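You operate a simulated robot arm through the tools that you are given. There is no shell and no other tool. Be economical: measure what you need, move in short steps, check, and stop when the job is done.

Carry out the task below with a simulated two-armed robot. There is one attempt and no reset: what you move stays moved.

## Task
Lay the WED day tag in the tent and press UP twice.
Fine: tag from the bench drawer onto the middle shelf; shut the drawer and the yellow door; drop nothing.

Only the result counts: the job must be done as asked and must still hold three seconds after the hand-in. Knocking over, shifting, dropping, spilling or breaking anything else fails it.

## Robot
Two 7-joint arms with two-finger parallel grippers on one trunk, on a base that drives. Base frame: it is fixed to the floor where the robot stands at the start and does not move with it; the origin is under the middle of the robot, x ahead of it, y to its left, z up. Lengths are in mm, angles in degrees, forces in N, time in s.
The left shoulder is at the start at [50, 168, 896], the right one opposite. With the tool pointing down near the work surface each hand reaches from about 100 to 660 mm from the robot's upright axis, wherever it stands, measured 20 degrees to its own side. Places, roughly: blue heater button [-900, 1900, 1200]; blue mist valve [-600, 1600, 1700]; drawer of the demoulding bench [600, 100, 800]; green heater button [-900, 1900, 1200]; middle shelf of the tent [-300, 1700, 900]; red heater button [-800, 1900, 1200]; red water valve [-800, 1800, 800]; tent light switch [-900, 1900, 1100]; vent slider [-100, 900, 1700]; yellow door of the tent [-200, 1000, 800]; yellow heater button [-800, 1900, 1200]. Payload 1.57 kg a hand.
The TCP of each hand is the grasp point between the finger pads, 30 mm short of the fingertips. In the tool frame z runs along the fingers and y along their closing line. The gripper opens to 80 mm. The fingers are 17 mm wide and 12 mm thick; the gripper's body (40 by 82 mm) begins 80 mm behind the TCP.
Orientation is that of the tool frame in the base frame, as a unit quaternion [w, x, y, z]. With the fingers straight down and closing along the base's y, the tool's x points along the base's -x, its y along +y and its z along -z.

## Interface
- The arms move only by the tool play_rows. It takes "left_rows", "right_rows" or both (then of equal length, played together; a hand with none holds still); each is a list of rows, each an object of numbers (a shift or turn left out is 0, a gripper value left out holds the last): "tx", "ty", "tz": the shift along the tool's x, y, z in m; "wx", "wy", "wz": the turn, a rotation vector about the tool's x, y, z in degrees; "hand": the gripper command, from -1 (fully open) to 1 (shut), values between in proportion. In form: [{"tx": .., "ty": .., "tz": .., "wx": .., "wy": .., "wz": .., "hand": ..}, ...]. A call has 1 to 20 rows; each row is the pose to reach, as a shift and turn from the pose commanded when the call began, along the tool's axes at that moment. Rows are played at 5 a second. More than 50 mm and 8.6 degrees between two rows, or a gripper value outside its range, and nothing of the call is played. A pose out of reach is approached as far as the arm can. The call stops where the force on the tool passes 40 N (or 10 N more than at its start, if that is more) or the arm is blocked; 0.2 s more then pass. Each finger travels about 45 mm/s and halts on what it meets, pressing with about 36 N; the grip force reading is that of the motor and also rises with nothing between the fingers. The clock runs only during rows and for 0.2 s after the last one: add rows that repeat a pose to give the fingers time. The reply holds the time, the measured pose of the TCP, the force on the tool along the base axes, the opening and the grip force, in the units named above and with some noise, with the torque about the TCP (base axes, N m) and any sound that the robot's microphone picked up.
- Cameras (640 x 400 px; columns grow to the right, rows downward): "scene" is now at [122.5, -24.1, 1101]; the picture's right is [-0.30, -0.96, 0.00], its down [-0.61, 0.19, -0.77] and it looks along [0.74, -0.23, -0.64] (base axes); focal length 214 px, centre (320, 200). "left" rides on the left gripper at [72, 7, -122] in its tool frame; the picture's right is [-0.09, 1.00, 0.00], its down [-0.84, -0.08, -0.54] and it looks along [-0.54, -0.05, 0.84] (tool axes); focal length 238 px, centre (320, 200). "right" rides on the right gripper at [72, -7, -122] in its tool frame; the picture's right is [0.09, 1.00, 0.00], its down [-0.84, 0.08, -0.54] and it looks along [-0.54, 0.05, 0.84] (tool axes); focal length 238 px, centre (320, 200). There is no depth. A picture from a camera that has moved, and an enlarged one, comes with that camera's place and axes in the base frame and with its lens.
- capture(camera): a new picture of that camera. No time passes.
- slide_trunk(by): slides the trunk up (or, below 0, down) by that many mm; the arms and the scene camera ride with it, the base frame stays. It gives what a move gives, with no picture.
- steer(legs): drives the robot by 1 to 6 legs, each [ahead, left, turn to the left] in mm, mm and degrees, along the robot's own axes; the way and the turn of a leg run together, so that a leg with both is an arc; at most 1500 mm and 180 degrees a leg. The arms and the cameras ride along, it lands a little off, and it stops where it bumps. It gives what a move gives.
- pan_tilt(pan, tilt): turns the head with the scene camera to pan (to the left, within 80 degrees either way) and tilt (down, from -29 to 69), counted from straight ahead of the robot. It gives what a move gives.
- close_up(camera, box): a new picture of the part [left, top, right, bottom] of that camera's present view, enlarged. No time passes.
- finish_job(): hands the job in; it is judged then, once.

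Work in short steps. Places have to be worked out from the pictures, the camera data and where the tool is seen: move nearer, look again, correct. Check each grasp and each placing, and mend what went wrong. You have 120 turns and 108 pictures in all, those below and enlarged ones among them. Open the grippers and draw the arms clear of the work before you hand the job in, unless the task says otherwise; then end with one line.

The tools are called after ">>>" as name(argument=value, ...) on one line, values as JSON. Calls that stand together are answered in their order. play_rows: Moves the arms, as the interface text tells. Its arguments: {"type":"object","properties":{"left_rows":{"type":"array","items":{"type":"object","properties":{"tx":{"type":"number"},"ty":{"type":"number"},"tz":{"type":"number"},"wx":{"type":"number"},"wy":{"type":"number"},"wz":{"type":"number"},"hand":{"type":"number"}}}},"right_rows":{"type":"array","items":{"type":"object","properties":{"tx":{"type":"number"},"ty":{"type":"number"},"tz":{"type":"number"},"wx":{"type":"number"},"wy":{"type":"number"},"wz":{"type":"number"},"hand":{"type":"number"}}}}},"required":[]} The other tools are called the same way: slide_trunk (by) slides the trunk up or down; steer (legs) drives the base; pan_tilt (pan, tilt) turns the head that bears the scene camera; capture (camera) takes a picture; close_up (camera, box) takes an enlarged picture of a part of a camera's view; finish_job () hands the job in.

At the start:

```text
time_s: 0.0
left_eef_pos: [502.4, 78.1, 993.0]
left_orientation: [0.0, 0.0, 1.0, 0.0]
left_contact_force: [0.2, 0.0, 0.4]
left_wrist_torque: [-0.03, 0.0, 0.03]
left_gripper_width: 80.0
left_gripper_force: 0.2
right_eef_pos: [470.8, -319.9, 971.2]
right_orientation: [0.0, -0.001, 1.0, 0.0]
right_contact_force: [0.0, 0.4, 0.3]
right_wrist_torque: [0.0, 0.0, -0.03]
right_gripper_width: 79.9
right_gripper_force: 0.1
trunk travel left (down, up): [-64.0, 378.0]
robot x, y, heading: [-3.6, 2.8, 0.1]
head pan, tilt: [-17.2, 39.5]
```

scene: 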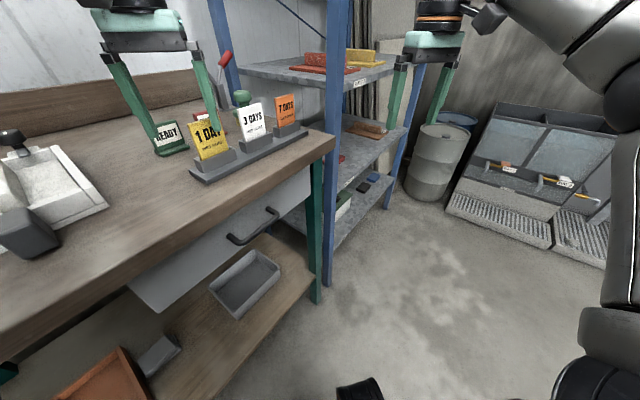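
right: 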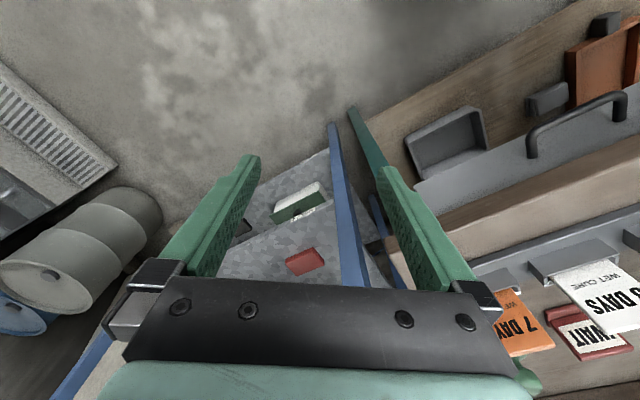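
left: 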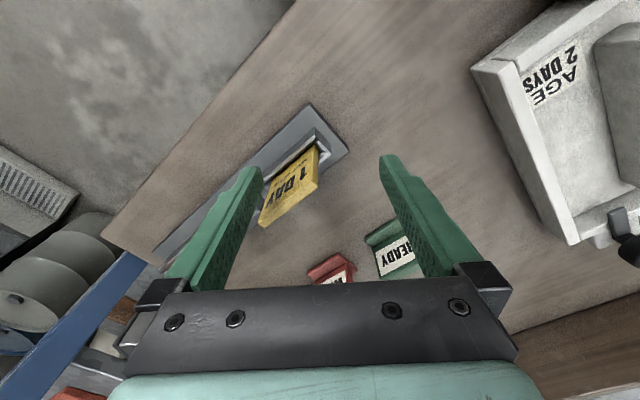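

I'll look straight at the bench and drawer with the head first.

>>> pan_tilt(pan=10, tilt=50)

>>> capture(camera="scene")

```text
time_s: 0.9
left_eef_pos: [501.8, 79.2, 992.5]
left_orientation: [0.001, 0.0, 1.0, 0.0]
left_contact_force: [-0.3, -0.1, 0.0]
left_wrist_torque: [0.04, 0.0, -0.02]
left_gripper_width: 80.1
left_gripper_force: 0.0
right_eef_pos: [469.0, -321.6, 971.0]
right_orientation: [0.0, 0.0, 1.0, 0.0]
right_contact_force: [1.0, -0.8, 0.0]
right_wrist_torque: [0.02, 0.01, 0.01]
right_gripper_width: 80.3
right_gripper_force: 0.2
trunk travel left (down, up): [-64.0, 378.0]
robot x, y, heading: [-1.6, 3.7, 0.1]
head pan, tilt: [10.0, 50.0]
```

```text
104 pictures are left
camera scene: at [116.9, 14.5, 1086.0], right [0.17, -0.98, 0.0], down [-0.75, -0.13, -0.64], along [0.63, 0.11, -0.77], focal length 214 px, centre (320, 200)
```

scene: 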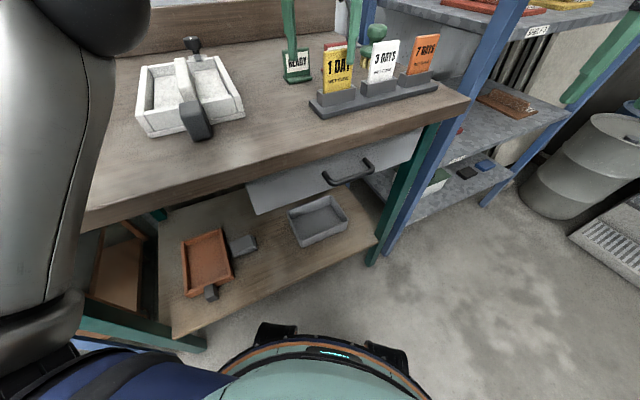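

Bench appears rotated about 41° from my heading. I raise the trunk so the hands clear the bench items, then back off slightly after looking around.

>>> slide_trunk(by=150)

>>> pan_tilt(pan=80, tilt=20)

>>> capture(camera="scene")

>>> pan_tilt(pan=-80, tilt=30)

>>> capture(camera="scene")

```text
time_s: 2.7
left_eef_pos: [503.0, 78.2, 1142.6]
left_orientation: [0.0, 0.0, 1.0, -0.001]
left_contact_force: [-0.3, 0.4, -0.1]
left_wrist_torque: [0.01, -0.03, -0.03]
left_gripper_width: 79.8
left_gripper_force: 0.0
right_eef_pos: [469.9, -320.6, 1120.2]
right_orientation: [0.0, 0.0, 1.0, -0.001]
right_contact_force: [0.4, -0.5, -0.6]
right_wrist_torque: [0.0, 0.03, 0.03]
right_gripper_width: 80.1
right_gripper_force: 0.1
trunk travel left (down, up): [-214.0, 228.0]
robot x, y, heading: [2.0, -2.5, -0.0]
head pan, tilt: [10.0, 50.0]
```

```text
time_s: 4.1
left_eef_pos: [501.2, 80.2, 1142.4]
left_orientation: [0.0, 0.0, 1.0, 0.0]
left_contact_force: [-0.5, -0.2, 0.3]
left_wrist_torque: [0.05, -0.02, 0.02]
left_gripper_width: 80.1
left_gripper_force: 0.0
right_eef_pos: [469.6, -320.6, 1122.2]
right_orientation: [0.0, 0.0, 1.0, 0.001]
right_contact_force: [-0.5, -0.7, 0.7]
right_wrist_torque: [-0.02, -0.02, -0.03]
right_gripper_width: 79.8
right_gripper_force: 0.1
trunk travel left (down, up): [-214.0, 228.0]
robot x, y, heading: [1.3, -3.7, 0.1]
head pan, tilt: [80.0, 20.0]
```

```text
103 pictures are left
camera scene: at [57.2, 92.9, 1281.6], right [0.98, -0.17, 0.0], down [-0.06, -0.34, -0.94], along [0.16, 0.93, -0.34], focal length 214 px, centre (320, 200)
```

scene: 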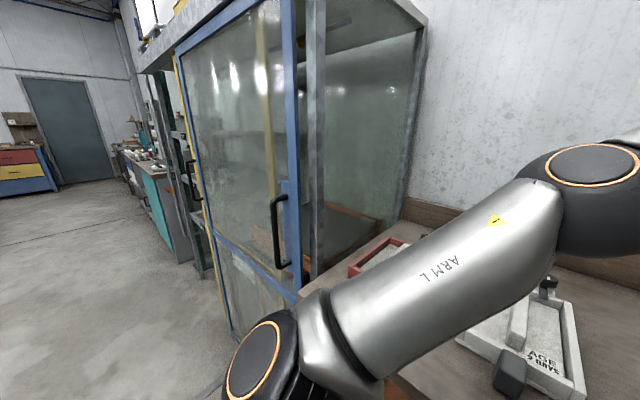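

```text
time_s: 6.5
left_eef_pos: [501.9, 78.3, 1142.2]
left_orientation: [-0.001, 0.0, 1.0, 0.0]
left_contact_force: [0.7, -0.4, 0.5]
left_wrist_torque: [0.01, 0.0, 0.0]
left_gripper_width: 80.5
left_gripper_force: 0.3
right_eef_pos: [469.1, -320.7, 1121.4]
right_orientation: [0.0, 0.001, 1.0, -0.001]
right_contact_force: [-0.2, 0.3, 0.6]
right_wrist_torque: [0.02, 0.02, -0.02]
right_gripper_width: 80.0
right_gripper_force: 0.0
trunk travel left (down, up): [-214.0, 228.0]
robot x, y, heading: [-1.3, -3.5, -0.3]
head pan, tilt: [-80.0, 30.0]
```

```text
102 pictures are left
camera scene: at [56.7, -87.9, 1265.5], right [-0.98, -0.17, 0.0], down [-0.09, 0.49, -0.87], along [0.15, -0.85, -0.5], focal length 214 px, centre (320, 200)
```

scene: 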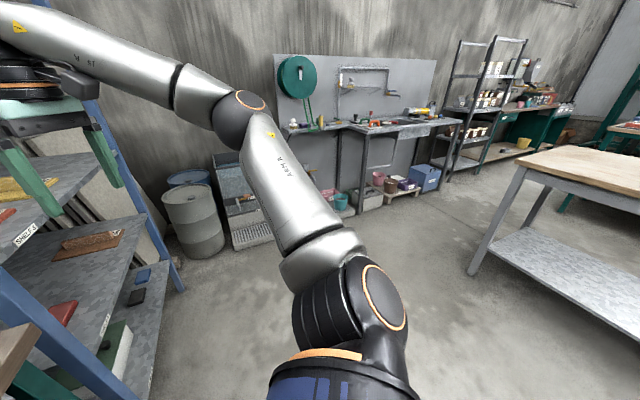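

The way behind is clear. I turn left 41° to face the bench squarely and back off.

>>> steer(legs=[[-100, 0, 0], [0, 0, 41], [-100, 0, 0]])

>>> pan_tilt(pan=-15, tilt=50)

>>> capture(camera="scene")

>>> capture(camera="right")

```text
time_s: 10.4
left_eef_pos: [150.4, 325.3, 1143.6]
left_orientation: [0.0, -0.354, 0.935, 0.0]
left_contact_force: [0.5, -1.0, 0.1]
left_wrist_torque: [-0.03, 0.0, 0.02]
left_gripper_width: 80.1
left_gripper_force: 0.1
right_eef_pos: [389.6, 4.9, 1121.6]
right_orientation: [0.0, -0.355, 0.935, 0.0]
right_contact_force: [0.7, -1.2, 0.0]
right_wrist_torque: [0.01, -0.02, -0.02]
right_gripper_width: 80.0
right_gripper_force: 0.0
trunk travel left (down, up): [-214.0, 228.0]
robot x, y, heading: [-175.8, -65.6, 41.4]
head pan, tilt: [-80.0, 30.0]
```

```text
time_s: 11.7
left_eef_pos: [150.5, 325.2, 1142.5]
left_orientation: [0.0, -0.354, 0.935, 0.0]
left_contact_force: [0.3, 0.0, 0.2]
left_wrist_torque: [0.0, -0.02, -0.05]
left_gripper_width: 80.1
left_gripper_force: 0.0
right_eef_pos: [390.0, 5.2, 1121.0]
right_orientation: [0.0, -0.353, 0.935, 0.001]
right_contact_force: [0.0, 0.3, -0.4]
right_wrist_torque: [-0.03, 0.0, -0.03]
right_gripper_width: 80.1
right_gripper_force: 0.2
trunk travel left (down, up): [-214.0, 228.0]
robot x, y, heading: [-177.7, -61.5, 41.5]
head pan, tilt: [-15.0, 50.0]
```

```text
101 pictures are left
camera scene: at [-74.1, -3.8, 1236.0], right [0.44, -0.9, 0.0], down [-0.69, -0.34, -0.64], along [0.58, 0.29, -0.77], focal length 214 px, centre (320, 200)
```

scene: 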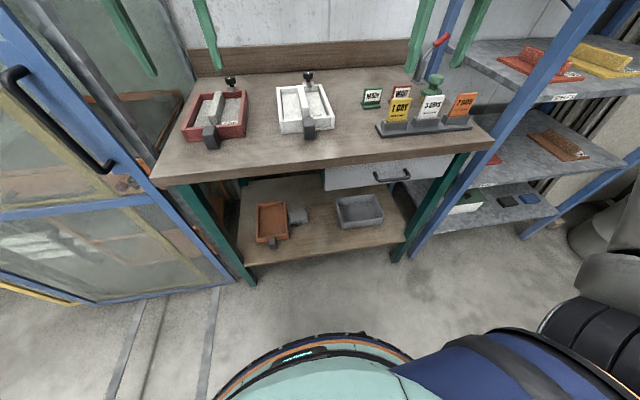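

```text
100 pictures are left
camera right: at [340.4, -47.6, 1243.7], right [-0.73, 0.69, 0.0], down [0.58, 0.61, 0.54], along [0.37, 0.39, -0.84], focal length 238 px, centre (320, 200)
```

right: 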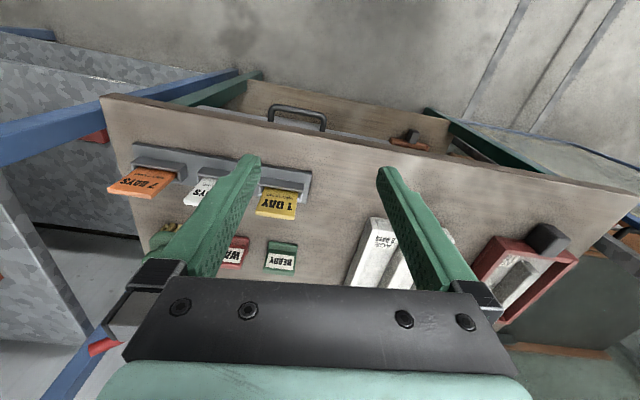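

Triangulating, the handle bar is near [435, 2, 791]. I back off another 120 mm to have room to pull, and turn the right hand to point forward with its closing line vertical.

>>> steer(legs=[[-120, 0, -1.5]])

>>> play_rows(right_rows=[{"wx": -4.6, "wy": -4.6, "wz": 4.6}, {"wx": -9.2, "wy": -9.2, "wz": 9.2}, {"wx": -13.8, "wy": -13.8, "wz": 13.8}, {"wx": -18.4, "wy": -18.4, "wz": 18.4}, {"wx": -23, "wy": -23, "wz": 23}, {"wx": -27.6, "wy": -27.6, "wz": 27.6}, {"wx": -32.2, "wy": -32.2, "wz": 32.2}, {"wx": -36.8, "wy": -36.8, "wz": 36.8}, {"wx": -41.4, "wy": -41.4, "wz": 41.4}, {"wx": -46, "wy": -46, "wz": 46}, {"wx": -50.6, "wy": -50.6, "wz": 50.6}, {"wx": -55.2, "wy": -55.2, "wz": 55.2}, {"wx": -59.8, "wy": -59.8, "wz": 59.8}, {"wx": -64.4, "wy": -64.4, "wz": 64.4}, {"wx": -69.28, "wy": -69.28, "wz": 69.28}, {"wx": -69.28, "wy": -69.28, "wz": 69.28}])

>>> capture(camera="scene")

>>> capture(camera="right")

```text
time_s: 12.9
left_eef_pos: [71.2, 239.3, 1144.1]
left_orientation: [0.001, -0.341, 0.94, -0.001]
left_contact_force: [-0.6, -0.1, -0.4]
left_wrist_torque: [0.02, 0.01, 0.0]
left_gripper_width: 80.3
left_gripper_force: 0.1
right_eef_pos: [300.5, -87.0, 1121.1]
right_orientation: [0.001, -0.341, 0.94, 0.001]
right_contact_force: [-0.3, 0.3, -0.1]
right_wrist_torque: [0.02, 0.02, -0.01]
right_gripper_width: 80.3
right_gripper_force: 0.0
trunk travel left (down, up): [-214.0, 228.0]
robot x, y, heading: [-262.9, -144.0, 40.0]
head pan, tilt: [-15.0, 50.0]
```

```text
time_s: 16.4
left_eef_pos: [72.7, 239.5, 1142.0]
left_orientation: [-0.001, -0.34, 0.94, 0.0]
left_contact_force: [-0.8, 0.1, -0.2]
left_wrist_torque: [0.02, -0.01, -0.01]
left_gripper_width: 80.1
left_gripper_force: 0.1
right_eef_pos: [300.6, -86.7, 1121.0]
right_orientation: [0.3, 0.299, 0.641, 0.64]
right_contact_force: [0.0, 0.5, -0.3]
right_wrist_torque: [0.02, -0.01, 0.0]
right_gripper_width: 79.9
right_gripper_force: 0.1
trunk travel left (down, up): [-214.0, 228.0]
robot x, y, heading: [-263.1, -143.2, 39.8]
head pan, tilt: [-15.0, 50.0]
```

```text
99 pictures are left
camera scene: at [-162.5, -83.6, 1236.0], right [0.42, -0.91, 0.0], down [-0.69, -0.32, -0.64], along [0.58, 0.27, -0.77], focal length 214 px, centre (320, 200)
```

scene: 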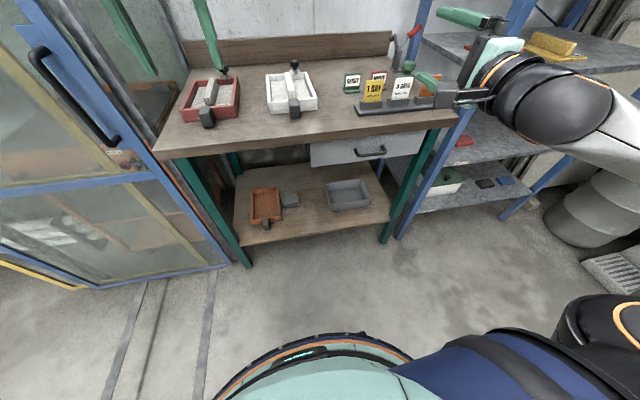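

```text
98 pictures are left
camera right: at [161.7, -110.3, 1114.9], right [-0.06, 0.07, 1.0], down [0.12, -0.99, 0.08], along [0.99, 0.12, 0.05], focal length 238 px, centre (320, 200)
```

right: 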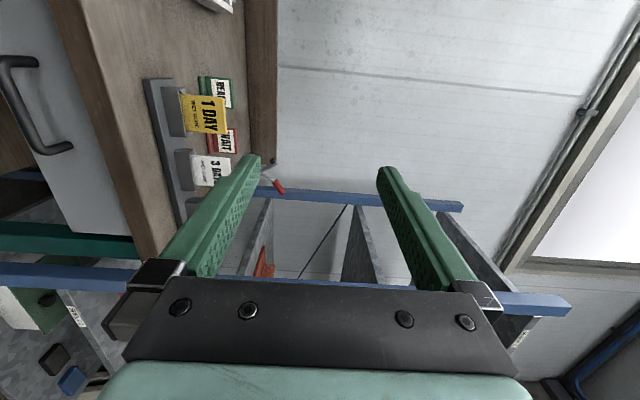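

Handle triangulates to about [431, 4, 790]. I lower the trunk and then the hand to handle height, 128 mm short of the bar, and look.

>>> slide_trunk(by=-150)

>>> play_rows(right_rows=[{"ty": -0.045, "tx": -0.004}, {"ty": -0.09, "tx": -0.008}, {"ty": -0.135, "tx": -0.012}, {"ty": -0.181, "tx": -0.015}, {"ty": -0.181, "tx": -0.015, "tz": 0.04}, {"ty": -0.181, "tx": -0.015, "tz": 0.07}])

>>> capture(camera="right")

>>> capture(camera="scene")

```text
time_s: 18.1
left_eef_pos: [70.8, 239.7, 993.2]
left_orientation: [0.0, -0.34, 0.94, 0.0]
left_contact_force: [-0.2, -0.7, -1.0]
left_wrist_torque: [0.02, 0.02, 0.02]
left_gripper_width: 79.9
left_gripper_force: 0.0
right_eef_pos: [301.3, -86.9, 971.5]
right_orientation: [0.3, 0.3, 0.64, 0.641]
right_contact_force: [-0.3, 0.0, 0.0]
right_wrist_torque: [0.0, -0.03, -0.01]
right_gripper_width: 80.1
right_gripper_force: 0.0
trunk travel left (down, up): [-64.0, 378.0]
robot x, y, heading: [-265.0, -146.6, 39.8]
head pan, tilt: [-15.0, 50.0]
```

```text
time_s: 19.5
left_eef_pos: [70.6, 238.8, 992.6]
left_orientation: [0.0, -0.341, 0.94, -0.001]
left_contact_force: [0.0, 0.3, 0.6]
left_wrist_torque: [0.01, 0.01, 0.0]
left_gripper_width: 80.1
left_gripper_force: 0.0
right_eef_pos: [365.7, -53.4, 790.7]
right_orientation: [0.299, 0.299, 0.641, 0.64]
right_contact_force: [-0.3, 0.2, 1.3]
right_wrist_torque: [-0.02, 0.01, 0.02]
right_gripper_width: 80.1
right_gripper_force: 0.1
right hand out of reach, approached as far as the arm can: row 1
trunk travel left (down, up): [-64.0, 378.0]
robot x, y, heading: [-266.5, -145.3, 40.0]
head pan, tilt: [-15.0, 50.0]
```

```text
97 pictures are left
camera right: at [225.4, -76.5, 783.9], right [-0.06, 0.07, 1.0], down [0.12, -0.99, 0.08], along [0.99, 0.12, 0.05], focal length 238 px, centre (320, 200)
```

right: 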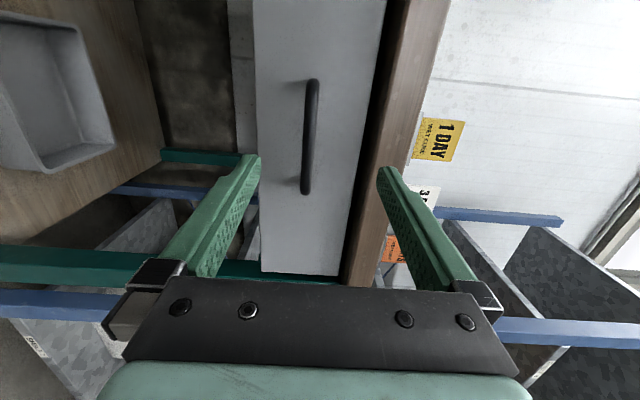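

```text
96 pictures are left
camera scene: at [-162.5, -83.6, 1086.0], right [0.42, -0.91, 0.0], down [-0.7, -0.32, -0.64], along [0.58, 0.27, -0.77], focal length 214 px, centre (320, 200)
```

scene: 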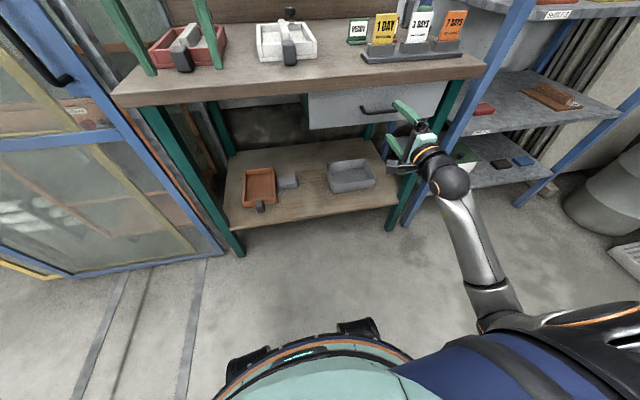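

The bar appears centred ~9 mm below and ~6 mm left of the grip axis, about 75 mm ahead. I move on and stop just short, then check.

>>> play_rows(right_rows=[{"ty": -0.009, "tx": 0.005, "tz": 0.02}, {"ty": -0.009, "tx": 0.005, "tz": 0.045}])

>>> capture(camera="right")

```text
time_s: 20.1
left_eef_pos: [71.6, 238.8, 993.9]
left_orientation: [0.0, -0.341, 0.94, 0.0]
left_contact_force: [0.7, -0.4, 0.2]
left_wrist_torque: [-0.01, -0.01, 0.02]
left_gripper_width: 79.7
left_gripper_force: 0.0
right_eef_pos: [397.1, -21.0, 782.3]
right_orientation: [0.301, 0.299, 0.641, 0.64]
right_contact_force: [0.2, 0.0, -0.1]
right_wrist_torque: [-0.02, 0.0, 0.02]
right_gripper_width: 80.0
right_gripper_force: 0.1
trunk travel left (down, up): [-64.0, 378.0]
robot x, y, heading: [-263.4, -140.3, 39.8]
head pan, tilt: [-15.0, 50.0]
```

```text
95 pictures are left
camera right: at [257.3, -43.9, 775.4], right [-0.06, 0.07, 1.0], down [0.12, -0.99, 0.08], along [0.99, 0.12, 0.05], focal length 238 px, centre (320, 200)
```

right: 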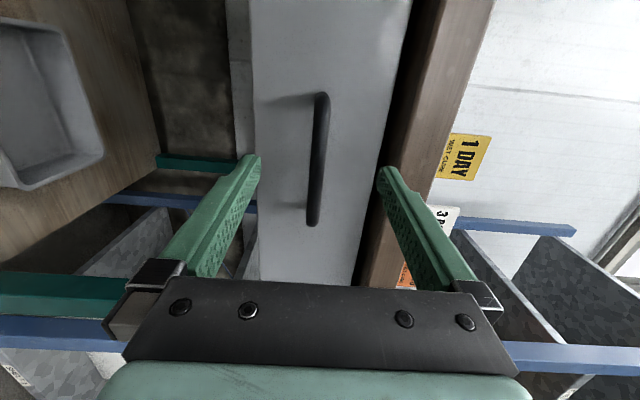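

Well centred. I move on 32 mm, then close on the bar.

>>> play_rows(right_rows=[{"tz": 0.016}, {"tz": 0.032}, {"tz": 0.032}])

>>> capture(camera="right")

```text
time_s: 20.9
left_eef_pos: [71.1, 240.3, 993.0]
left_orientation: [0.0, -0.341, 0.94, 0.001]
left_contact_force: [-0.1, 0.2, -0.7]
left_wrist_torque: [0.01, 0.0, 0.02]
left_gripper_width: 79.8
left_gripper_force: 0.1
right_eef_pos: [421.3, 0.1, 781.8]
right_orientation: [0.3, 0.3, 0.641, 0.64]
right_contact_force: [0.5, 0.4, 0.9]
right_wrist_torque: [0.01, 0.01, 0.0]
right_gripper_width: 79.9
right_gripper_force: 0.1
trunk travel left (down, up): [-64.0, 378.0]
robot x, y, heading: [-263.7, -138.6, 39.8]
head pan, tilt: [-15.0, 50.0]
```

```text
94 pictures are left
camera right: at [281.5, -23.2, 775.7], right [-0.06, 0.07, 1.0], down [0.12, -0.99, 0.08], along [0.99, 0.12, 0.05], focal length 238 px, centre (320, 200)
```

right: 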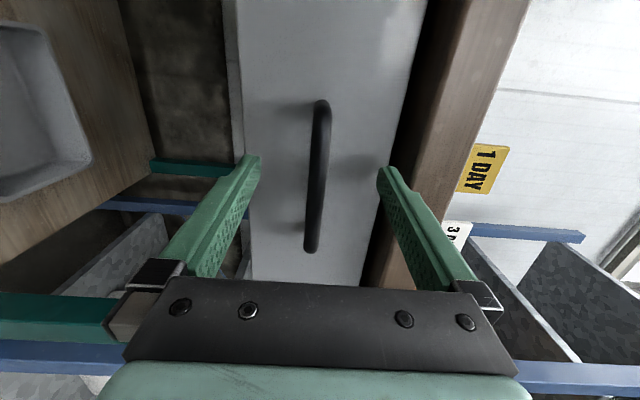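

The bar is ~20 mm beyond the TCP; I go 12 mm further and close.

>>> play_rows(right_rows=[{"tz": 0.012}, {"tz": 0.012, "hand": 1}, {"tz": 0.012, "hand": 1}, {"tz": 0.012, "hand": 1}, {"tz": 0.012, "hand": 1}, {"tz": 0.012, "hand": 1}, {"tz": 0.012, "hand": 1}])

```text
time_s: 22.5
left_eef_pos: [71.5, 239.7, 992.6]
left_orientation: [0.0, -0.342, 0.94, 0.0]
left_contact_force: [-0.3, 0.0, -0.5]
left_wrist_torque: [0.0, -0.01, -0.01]
left_gripper_width: 79.9
left_gripper_force: 0.1
right_eef_pos: [428.7, 7.4, 780.0]
right_orientation: [0.299, 0.301, 0.642, 0.639]
right_contact_force: [-2.3, -2.2, -4.3]
right_wrist_torque: [-0.02, 0.01, -0.08]
right_gripper_width: 11.7
right_gripper_force: 28.8
trunk travel left (down, up): [-64.0, 378.0]
robot x, y, heading: [-262.6, -144.1, 39.9]
head pan, tilt: [-15.0, 50.0]
```

Gripped the 12 mm bar. I pull the drawer straight out in small rows.

>>> play_rows(right_rows=[{"tz": -0.015}, {"tz": -0.03}, {"tz": -0.05}, {"tz": -0.07}, {"tz": -0.09}, {"tz": -0.11}])

>>> capture(camera="right")

```text
time_s: 23.9
left_eef_pos: [71.4, 241.2, 992.3]
left_orientation: [0.0, -0.342, 0.94, -0.001]
left_contact_force: [0.4, 0.0, -0.1]
left_wrist_torque: [0.05, -0.03, 0.02]
left_gripper_width: 80.0
left_gripper_force: 0.1
right_eef_pos: [342.2, -59.1, 780.1]
right_orientation: [0.294, 0.297, 0.643, 0.641]
right_contact_force: [-18.2, 21.8, -7.0]
right_wrist_torque: [-0.03, -0.01, 0.15]
right_gripper_width: 12.1
right_gripper_force: 29.6
trunk travel left (down, up): [-64.0, 378.0]
robot x, y, heading: [-262.9, -140.0, 39.7]
head pan, tilt: [-15.0, 50.0]
```

```text
93 pictures are left
camera right: at [202.1, -82.9, 774.5], right [-0.06, 0.07, 1.0], down [0.13, -0.99, 0.08], along [0.99, 0.14, 0.05], focal length 238 px, centre (320, 200)
```

right: 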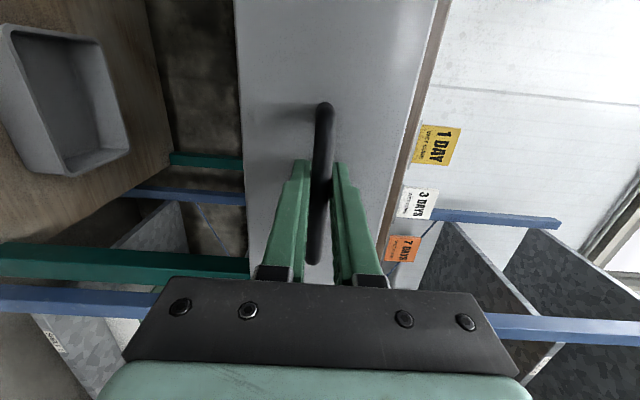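

The drawer axis shows to be ~37.5°. I correct the line and yaw while pulling another ~110 mm.

>>> play_rows(right_rows=[{"tx": 0.005, "wy": -2.3}, {"tz": -0.02, "tx": 0.005, "wy": -2.3}, {"tz": -0.04, "tx": 0.006, "wy": -2.3}, {"tz": -0.06, "tx": 0.007, "wy": -2.3}, {"tz": -0.08, "tx": 0.008, "wy": -2.3}, {"tz": -0.1, "tx": 0.0085, "wy": -2.3}])

>>> capture(camera="scene")

```text
time_s: 25.3
left_eef_pos: [69.9, 241.2, 992.3]
left_orientation: [0.001, -0.342, 0.94, -0.002]
left_contact_force: [0.4, 0.0, 0.4]
left_wrist_torque: [0.0, -0.02, 0.0]
left_gripper_width: 80.0
left_gripper_force: 0.2
right_eef_pos: [265.2, -116.6, 779.7]
right_orientation: [0.309, 0.309, 0.634, 0.638]
right_contact_force: [-17.1, 22.5, -4.9]
right_wrist_torque: [-0.04, -0.03, -0.11]
right_gripper_width: 11.7
right_gripper_force: 28.9
right hand out of reach, approached as far as the arm can: row 6
trunk travel left (down, up): [-64.0, 378.0]
robot x, y, heading: [-264.2, -143.7, 40.1]
head pan, tilt: [-15.0, 50.0]
```

```text
92 pictures are left
camera scene: at [-163.4, -81.9, 1086.1], right [0.42, -0.91, 0.0], down [-0.69, -0.32, -0.64], along [0.58, 0.27, -0.77], focal length 214 px, centre (320, 200)
```

scene: 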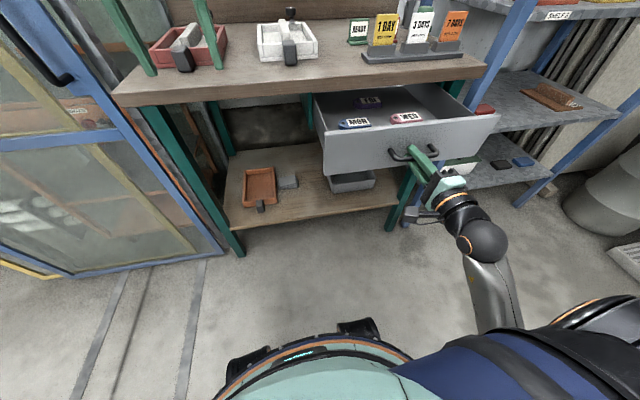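

The drawer is open ~205 mm with tags visible. I take an enlarged look.

>>> close_up(camera="scene", box=[300, 70, 500, 195])

```text
3.20 times, centred on (400, 132) of scene
camera zoom: at [-163.4, -81.9, 1086.1], right [0.42, -0.91, 0.0], down [-0.69, -0.32, -0.64], along [0.58, 0.27, -0.77], focal length 686 px, centre (64, 416)
```

zoom: 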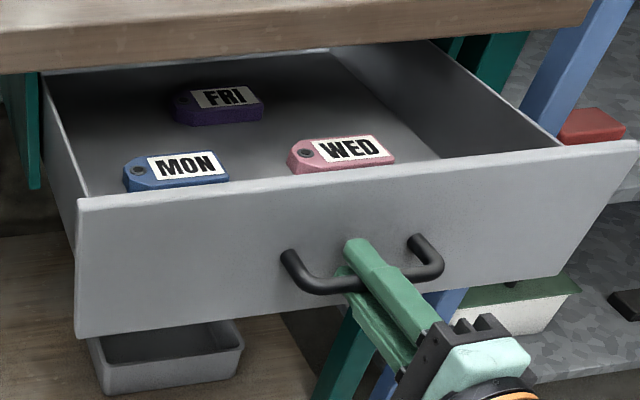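

The WED tag seems ~155 mm behind the front panel, close to the bench edge. I gain another ~60 mm of opening by driving back with the handle gripped.

>>> steer(legs=[[-60, 3, 0]])

>>> capture(camera="scene")

```text
time_s: 26.3
left_eef_pos: [22.7, 205.2, 993.2]
left_orientation: [0.001, -0.342, 0.94, -0.001]
left_contact_force: [0.0, -0.4, -0.6]
left_wrist_torque: [-0.02, 0.0, 0.01]
left_gripper_width: 80.2
left_gripper_force: 0.1
right_eef_pos: [218.2, -153.4, 780.6]
right_orientation: [0.31, 0.309, 0.634, 0.637]
right_contact_force: [-16.9, 22.1, 5.9]
right_wrist_torque: [-0.04, -0.08, 0.39]
right_gripper_width: 11.9
right_gripper_force: 28.6
trunk travel left (down, up): [-64.0, 378.0]
robot x, y, heading: [-311.9, -176.7, 39.8]
head pan, tilt: [-15.0, 50.0]
```

```text
90 pictures are left
camera scene: at [-211.8, -118.2, 1086.2], right [0.42, -0.91, 0.0], down [-0.69, -0.32, -0.64], along [0.58, 0.27, -0.77], focal length 214 px, centre (320, 200)
```

scene: 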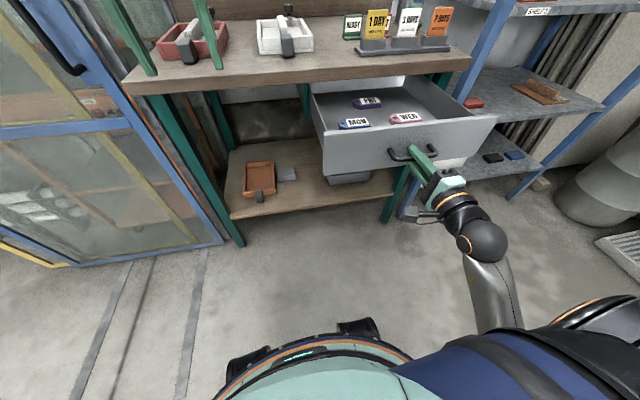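

Now ~265 mm open. I release the handle and back the hand straight off.

>>> play_rows(right_rows=[{"hand": -1}, {"hand": -1}, {"hand": -1}, {"hand": -1}, {"hand": -1}, {"hand": -1}, {"hand": -1}, {"hand": -1}, {"tz": -0.02}, {"tz": -0.04}, {"tz": -0.06}])

>>> pan_tilt(pan=50, tilt=15)

>>> capture(camera="scene")

```text
time_s: 28.7
left_eef_pos: [23.1, 204.1, 991.4]
left_orientation: [0.001, -0.341, 0.94, 0.0]
left_contact_force: [0.9, 0.4, 0.3]
left_wrist_torque: [-0.01, 0.01, 0.01]
left_gripper_width: 79.7
left_gripper_force: 0.0
right_eef_pos: [203.2, -190.8, 751.2]
right_orientation: [0.308, 0.31, 0.634, 0.638]
right_contact_force: [0.3, -0.4, 0.3]
right_wrist_torque: [-0.01, -0.01, -0.03]
right_gripper_width: 80.2
right_gripper_force: 0.1
right hand out of reach, approached as far as the arm can: row 9, 10, 11
trunk travel left (down, up): [-64.0, 378.0]
robot x, y, heading: [-316.4, -176.3, 39.8]
head pan, tilt: [-15.0, 50.0]
```

```text
time_s: 30.0
left_eef_pos: [23.8, 203.1, 992.8]
left_orientation: [0.0, -0.34, 0.94, 0.0]
left_contact_force: [-0.9, -0.1, -0.8]
left_wrist_torque: [0.02, 0.0, 0.05]
left_gripper_width: 79.9
left_gripper_force: 0.0
right_eef_pos: [203.7, -190.2, 751.1]
right_orientation: [0.309, 0.31, 0.633, 0.638]
right_contact_force: [0.3, -0.6, 0.4]
right_wrist_torque: [0.01, -0.01, -0.01]
right_gripper_width: 79.9
right_gripper_force: 0.0
trunk travel left (down, up): [-64.0, 378.0]
robot x, y, heading: [-310.7, -182.9, 39.9]
head pan, tilt: [50.0, 15.0]
```

```text
89 pictures are left
camera scene: at [-279.9, -58.5, 1139.7], right [1.0, 0.0, 0.0], down [0.0, -0.26, -0.97], along [0.0, 0.97, -0.26], focal length 214 px, centre (320, 200)
```

scene: 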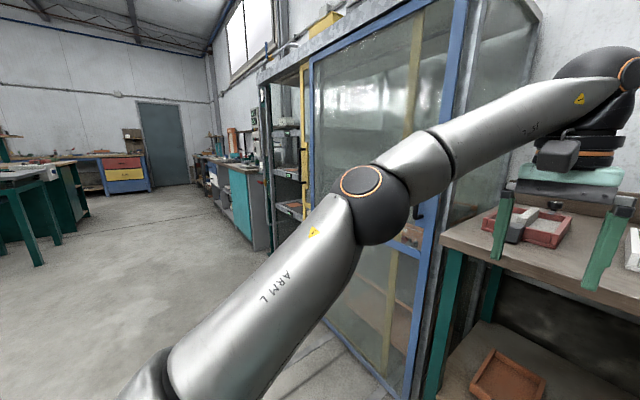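

The tent has sliding blue/yellow doors; I'll inspect later. First I back off to clear the right hand from the handle.

>>> steer(legs=[[-80, 0, 0]])

>>> slide_trunk(by=200)

>>> pan_tilt(pan=-20, tilt=50)

>>> capture(camera="scene")

```text
time_s: 31.1
left_eef_pos: [-37.6, 152.5, 992.4]
left_orientation: [0.0, -0.341, 0.94, 0.0]
left_contact_force: [0.8, -0.3, 0.2]
left_wrist_torque: [-0.03, 0.0, 0.02]
left_gripper_width: 79.9
left_gripper_force: 0.0
right_eef_pos: [142.1, -241.7, 751.4]
right_orientation: [0.309, 0.31, 0.635, 0.637]
right_contact_force: [-0.2, 0.0, -0.3]
right_wrist_torque: [0.03, 0.06, -0.01]
right_gripper_width: 80.0
right_gripper_force: 0.1
trunk travel left (down, up): [-64.0, 378.0]
robot x, y, heading: [-375.1, -231.6, 39.9]
head pan, tilt: [50.0, 15.0]
```

```text
time_s: 33.3
left_eef_pos: [-38.6, 153.2, 1194.0]
left_orientation: [0.0, -0.341, 0.94, -0.001]
left_contact_force: [0.2, 0.9, -0.3]
left_wrist_torque: [-0.02, -0.01, 0.02]
left_gripper_width: 80.0
left_gripper_force: 0.1
right_eef_pos: [141.6, -242.2, 951.4]
right_orientation: [0.309, 0.31, 0.634, 0.638]
right_contact_force: [-1.1, 0.4, 0.4]
right_wrist_torque: [0.02, 0.02, 0.02]
right_gripper_width: 80.3
right_gripper_force: 0.1
trunk travel left (down, up): [-264.0, 178.0]
robot x, y, heading: [-372.1, -233.7, 39.9]
head pan, tilt: [50.0, 15.0]
```

```text
time_s: 34.7
left_eef_pos: [-37.5, 151.0, 1191.8]
left_orientation: [0.0, -0.342, 0.94, 0.0]
left_contact_force: [1.2, -0.4, 0.5]
left_wrist_torque: [-0.01, 0.0, 0.02]
left_gripper_width: 80.1
left_gripper_force: 0.1
right_eef_pos: [140.1, -241.0, 951.0]
right_orientation: [0.309, 0.31, 0.634, 0.638]
right_contact_force: [1.1, -0.6, -0.6]
right_wrist_torque: [-0.01, 0.0, 0.01]
right_gripper_width: 80.0
right_gripper_force: 0.1
trunk travel left (down, up): [-264.0, 178.0]
robot x, y, heading: [-372.7, -229.9, 39.8]
head pan, tilt: [-20.0, 50.0]
```

```text
88 pictures are left
camera scene: at [-269.0, -176.9, 1286.0], right [0.34, -0.94, 0.0], down [-0.72, -0.26, -0.64], along [0.6, 0.22, -0.77], focal length 214 px, centre (320, 200)
```

scene: 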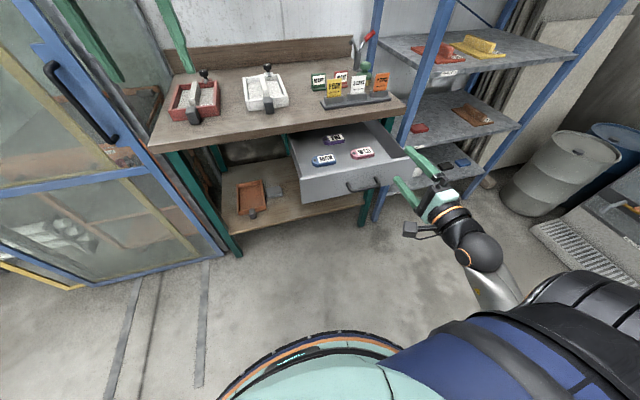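

The tent front is parallel to the bench, with the opening further left. I sidestep there first to see the shelf and buttons, so that I can choose the right grasp.

>>> steer(legs=[[0, 0, -2.8], [0, 1450, 0]])

>>> pan_tilt(pan=0, tilt=15)

>>> capture(camera="scene")

```text
time_s: 47.9
left_eef_pos: [-907.9, 1286.5, 1192.2]
left_orientation: [0.0, -0.327, 0.945, 0.0]
left_contact_force: [-0.4, -0.6, 0.8]
left_wrist_torque: [0.02, 0.0, -0.02]
left_gripper_width: 79.9
left_gripper_force: 0.1
right_eef_pos: [-739.4, 886.0, 951.7]
right_orientation: [0.318, 0.318, 0.63, 0.633]
right_contact_force: [-0.3, 0.7, 0.6]
right_wrist_torque: [-0.02, 0.0, 0.01]
right_gripper_width: 80.2
right_gripper_force: 0.0
trunk travel left (down, up): [-264.0, 178.0]
robot x, y, heading: [-1257.4, 915.0, 38.3]
head pan, tilt: [-20.0, 50.0]
```

```text
time_s: 48.9
left_eef_pos: [-907.8, 1286.6, 1192.9]
left_orientation: [0.0, -0.327, 0.945, 0.001]
left_contact_force: [-0.8, 0.2, 0.7]
left_wrist_torque: [-0.03, 0.03, -0.02]
left_gripper_width: 79.9
left_gripper_force: 0.1
right_eef_pos: [-739.5, 885.1, 951.7]
right_orientation: [0.319, 0.319, 0.629, 0.633]
right_contact_force: [-0.9, 0.2, 0.0]
right_wrist_torque: [0.02, -0.01, 0.0]
right_gripper_width: 79.9
right_gripper_force: 0.1
trunk travel left (down, up): [-264.0, 178.0]
robot x, y, heading: [-1254.9, 912.8, 38.3]
head pan, tilt: [0.0, 15.0]
```

```text
87 pictures are left
camera scene: at [-1148.4, 997.3, 1339.7], right [0.62, -0.79, 0.0], down [-0.2, -0.16, -0.97], along [0.76, 0.6, -0.26], focal length 214 px, centre (320, 200)
```

scene: 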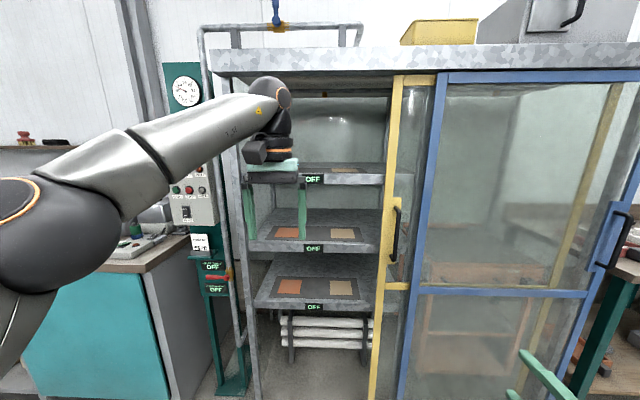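

Great view of the tent. I enlarge the shelves and the control panel.

>>> close_up(camera="scene", box=[150, 60, 310, 300])

>>> close_up(camera="scene", box=[230, 80, 430, 330])

```text
1.67 times, centred on (230, 180) of scene
camera zoom: at [-1148.4, 997.3, 1339.7], right [0.62, -0.79, 0.0], down [-0.2, -0.16, -0.97], along [0.76, 0.6, -0.26], focal length 358 px, centre (470, 233)
```

zoom: 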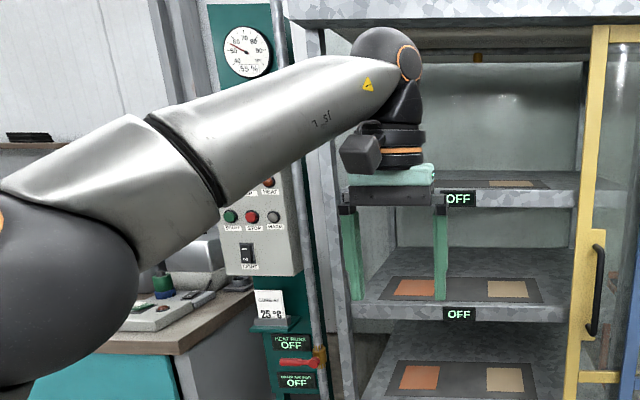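

```text
1.60 times, centred on (330, 205) of scene
camera zoom: at [-1148.4, 997.3, 1339.7], right [0.62, -0.79, 0.0], down [-0.2, -0.16, -0.97], along [0.76, 0.6, -0.26], focal length 343 px, centre (304, 192)
```

zoom: 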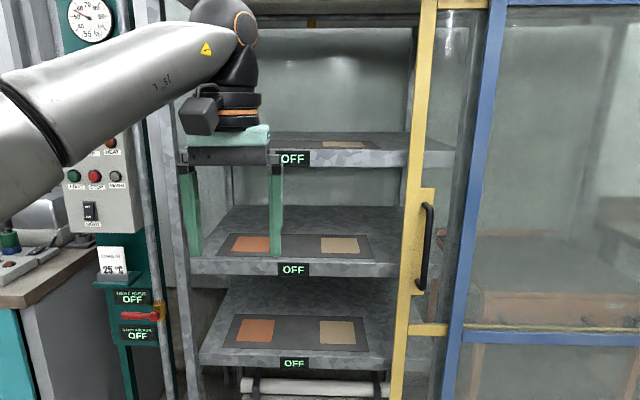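

The arm hides the panel. I step left 350 mm for a clear view of it.

>>> steer(legs=[[0, 400, 0]])

>>> pan_tilt(pan=-15, tilt=15)

>>> capture(camera="scene")

```text
time_s: 53.0
left_eef_pos: [-1156.7, 1602.3, 1192.0]
left_orientation: [-0.001, -0.328, 0.945, -0.001]
left_contact_force: [0.1, 1.0, 0.1]
left_wrist_torque: [0.0, -0.02, 0.02]
left_gripper_width: 79.9
left_gripper_force: 0.0
right_eef_pos: [-986.3, 1202.1, 951.8]
right_orientation: [0.318, 0.319, 0.629, 0.634]
right_contact_force: [-0.3, 0.4, -0.5]
right_wrist_torque: [-0.02, -0.01, 0.0]
right_gripper_width: 80.0
right_gripper_force: 0.0
trunk travel left (down, up): [-264.0, 178.0]
robot x, y, heading: [-1503.4, 1229.6, 38.1]
head pan, tilt: [0.0, 15.0]
```

```text
time_s: 53.7
left_eef_pos: [-1156.9, 1601.4, 1193.4]
left_orientation: [0.0, -0.329, 0.944, 0.0]
left_contact_force: [-0.9, 1.1, -0.4]
left_wrist_torque: [-0.02, -0.02, -0.02]
left_gripper_width: 80.2
left_gripper_force: 0.0
right_eef_pos: [-987.0, 1201.4, 952.2]
right_orientation: [0.318, 0.318, 0.63, 0.633]
right_contact_force: [0.3, 1.2, 0.1]
right_wrist_torque: [-0.01, 0.01, 0.0]
right_gripper_width: 80.1
right_gripper_force: 0.0
trunk travel left (down, up): [-264.0, 178.0]
robot x, y, heading: [-1498.3, 1230.3, 38.2]
head pan, tilt: [-15.0, 15.0]
```

```text
84 pictures are left
camera scene: at [-1383.9, 1291.1, 1339.7], right [0.4, -0.92, 0.0], down [-0.24, -0.1, -0.97], along [0.89, 0.38, -0.26], focal length 214 px, centre (320, 200)
```

scene: 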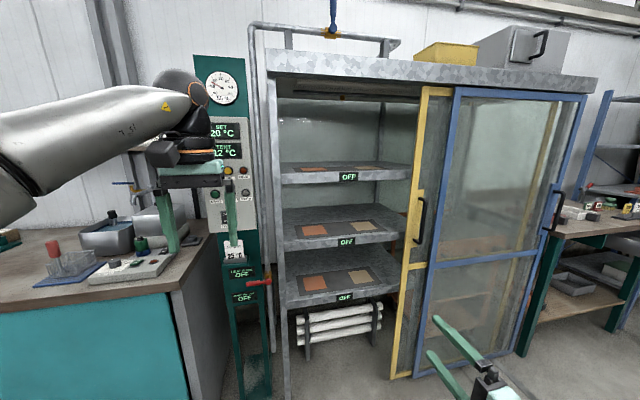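

>>> close_up(camera="scene", box=[190, 100, 290, 310])

```text
1.90 times, centred on (240, 205) of scene
camera zoom: at [-1383.9, 1291.1, 1339.7], right [0.4, -0.92, 0.0], down [-0.24, -0.1, -0.97], along [0.89, 0.38, -0.26], focal length 408 px, centre (472, 190)
```

zoom: 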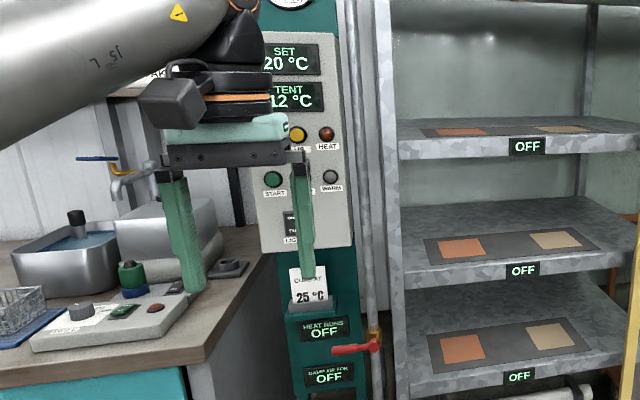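

The upper shelf leaves only ~260 mm clearance, so the tag should be carried with the hand pitched ~45°. I'll stand left of the drawer, facing along the bench, and use the left arm. I drive there.

>>> steer(legs=[[0, 0, -91], [1400, 0, 0], [303, 0, 0]])

>>> pan_tilt(pan=25, tilt=35)

>>> capture(camera="scene")

```text
time_s: 66.3
left_eef_pos: [-115.7, -502.3, 1191.6]
left_orientation: [0.0, 0.448, 0.894, 0.0]
left_contact_force: [0.5, 0.2, 0.1]
left_wrist_torque: [0.03, 0.02, 0.01]
left_gripper_width: 79.7
left_gripper_force: 0.0
right_eef_pos: [-520.6, -661.1, 951.5]
right_orientation: [0.675, 0.674, 0.211, 0.214]
right_contact_force: [0.1, 0.2, -0.2]
right_wrist_torque: [-0.03, 0.03, 0.02]
right_gripper_width: 79.7
right_gripper_force: 0.2
trunk travel left (down, up): [-264.0, 178.0]
robot x, y, heading: [-480.1, -149.0, -52.8]
head pan, tilt: [-15.0, 15.0]
```

```text
time_s: 67.4
left_eef_pos: [-116.3, -501.8, 1191.2]
left_orientation: [0.0, 0.447, 0.894, 0.0]
left_contact_force: [-0.4, 0.3, -0.6]
left_wrist_torque: [0.01, 0.0, 0.01]
left_gripper_width: 80.1
left_gripper_force: 0.1
right_eef_pos: [-520.3, -660.7, 950.6]
right_orientation: [0.676, 0.674, 0.21, 0.214]
right_contact_force: [0.0, -0.5, -0.4]
right_wrist_torque: [0.01, 0.03, 0.0]
right_gripper_width: 80.0
right_gripper_force: 0.1
trunk travel left (down, up): [-264.0, 178.0]
robot x, y, heading: [-479.7, -146.9, -53.3]
head pan, tilt: [25.0, 35.0]
```

```text
82 pictures are left
camera scene: at [-377.0, -219.5, 1307.8], right [-0.47, -0.88, 0.0], down [-0.5, 0.27, -0.82], along [0.72, -0.39, -0.57], focal length 214 px, centre (320, 200)
```

scene: 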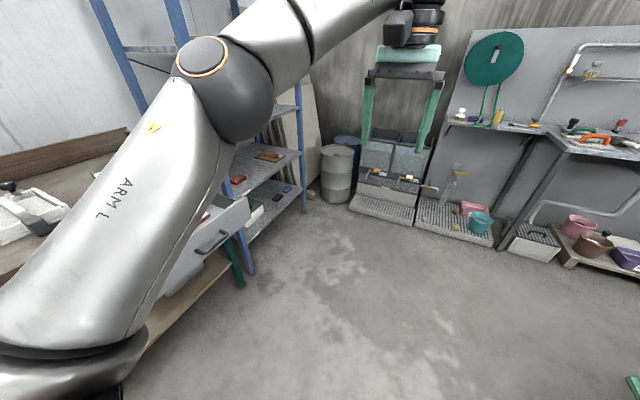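

Position is as planned (n≈-473, l≈170). I sidestep left ~560 mm toward the bench, watching for bumps.

>>> steer(legs=[[0, 560, 0]])

>>> pan_tilt(pan=10, tilt=50)

>>> capture(camera="scene")

>>> capture(camera="left")

```text
time_s: 72.8
left_eef_pos: [334.4, -166.3, 1190.9]
left_orientation: [0.0, 0.448, 0.894, -0.001]
left_contact_force: [-0.1, 0.3, 0.2]
left_wrist_torque: [-0.02, -0.03, -0.01]
left_gripper_width: 80.1
left_gripper_force: 0.0
right_eef_pos: [-70.2, -323.7, 951.5]
right_orientation: [0.675, 0.673, 0.211, 0.214]
right_contact_force: [0.7, 0.0, 0.4]
right_wrist_torque: [-0.03, 0.0, 0.0]
right_gripper_width: 80.1
right_gripper_force: 0.1
trunk travel left (down, up): [-264.0, 178.0]
robot x, y, heading: [-25.5, 187.7, -53.2]
head pan, tilt: [25.0, 35.0]
```

```text
time_s: 73.6
left_eef_pos: [333.9, -167.2, 1191.0]
left_orientation: [0.0, 0.448, 0.894, 0.0]
left_contact_force: [-0.8, -0.1, 0.7]
left_wrist_torque: [-0.01, -0.01, -0.01]
left_gripper_width: 80.0
left_gripper_force: 0.1
right_eef_pos: [-70.7, -325.0, 951.9]
right_orientation: [0.675, 0.674, 0.21, 0.214]
right_contact_force: [0.0, -0.2, 0.4]
right_wrist_torque: [0.0, 0.02, -0.02]
right_gripper_width: 79.7
right_gripper_force: 0.0
trunk travel left (down, up): [-264.0, 178.0]
robot x, y, heading: [-29.8, 187.0, -53.6]
head pan, tilt: [10.0, 50.0]
```

```text
81 pictures are left
camera scene: at [51.3, 105.2, 1286.0], right [-0.68, -0.73, 0.0], down [-0.56, 0.52, -0.64], along [0.47, -0.44, -0.77], focal length 214 px, centre (320, 200)
```

scene: 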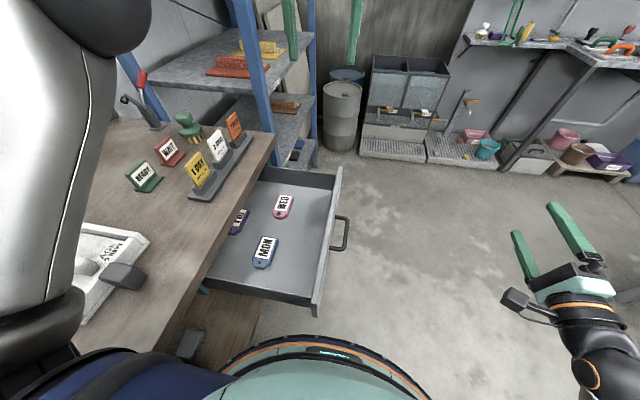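

```text
80 pictures are left
camera left: at [295.8, -104.7, 1314.5], right [0.85, 0.52, 0.0], down [0.44, -0.72, 0.54], along [0.28, -0.46, -0.84], focal length 238 px, centre (320, 200)
```

left: 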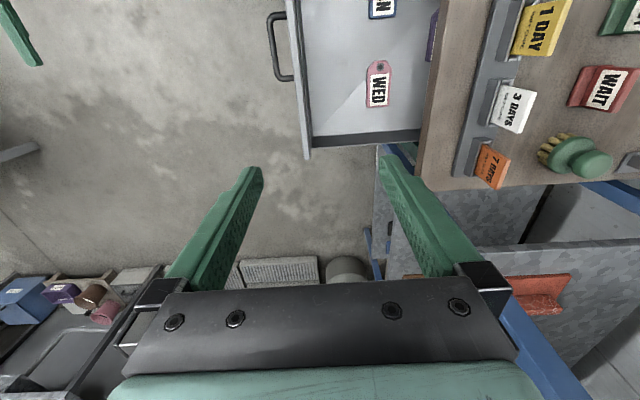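

The WED tag is at about [438, -97, 748], long axis along my heading, ~58 mm wide. I pitch the left hand 45° forward at height and place it over the tag with its closing line across the width.

>>> play_rows(left_rows=[{"wy": -7.5, "ty": 0.02}, {"wy": -15, "ty": 0.04}, {"wy": -22.5, "ty": 0.06}, {"wy": -30, "ty": 0.08}, {"wy": -37.5, "ty": 0.1}, {"wy": -45, "ty": 0.125, "tx": 0.009}, {"wy": -45, "ty": 0.125, "tx": 0.009, "tz": 0.045}, {"wy": -45, "ty": 0.125, "tx": 0.009, "tz": 0.09}, {"wy": -45, "ty": 0.125, "tx": 0.009, "tz": 0.13}])

>>> capture(camera="scene")

>>> capture(camera="left")

```text
time_s: 75.6
left_eef_pos: [429.0, -83.7, 1060.8]
left_orientation: [0.342, 0.414, 0.826, -0.172]
left_contact_force: [0.6, 0.8, 0.7]
left_wrist_torque: [-0.03, 0.05, 0.01]
left_gripper_width: 79.9
left_gripper_force: 0.1
right_eef_pos: [-70.4, -324.9, 951.0]
right_orientation: [0.676, 0.673, 0.211, 0.215]
right_contact_force: [-0.2, 0.2, 0.1]
right_wrist_torque: [0.0, 0.02, -0.01]
right_gripper_width: 80.4
right_gripper_force: 0.1
trunk travel left (down, up): [-264.0, 178.0]
robot x, y, heading: [-26.4, 185.1, -53.4]
head pan, tilt: [10.0, 50.0]
```

```text
79 pictures are left
camera scene: at [51.4, 105.3, 1286.0], right [-0.69, -0.73, 0.0], down [-0.56, 0.53, -0.64], along [0.47, -0.44, -0.77], focal length 214 px, centre (320, 200)
```

scene: 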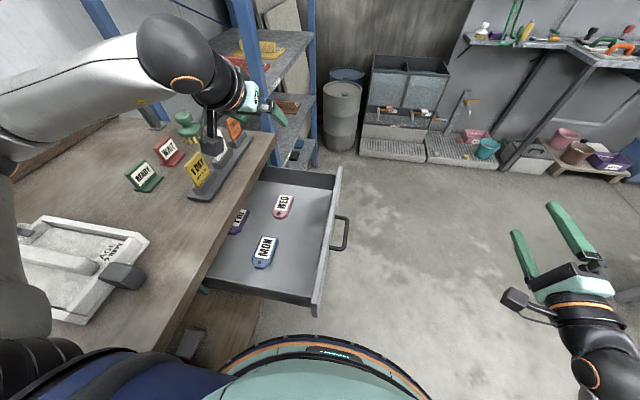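

```text
78 pictures are left
camera left: at [351.6, 29.5, 1096.6], right [0.84, 0.54, 0.06], down [0.06, -0.21, 0.98], along [0.54, -0.81, -0.21], focal length 238 px, centre (320, 200)
```

left: 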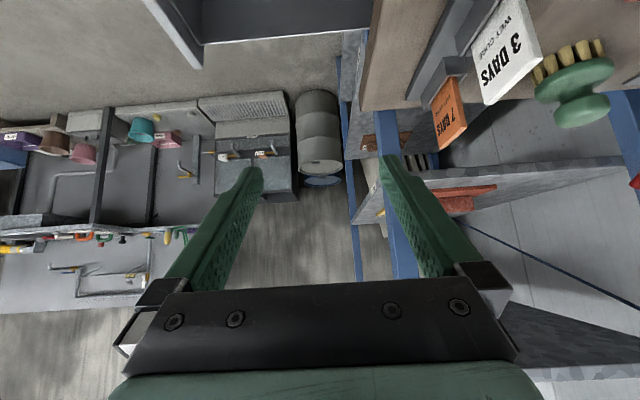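

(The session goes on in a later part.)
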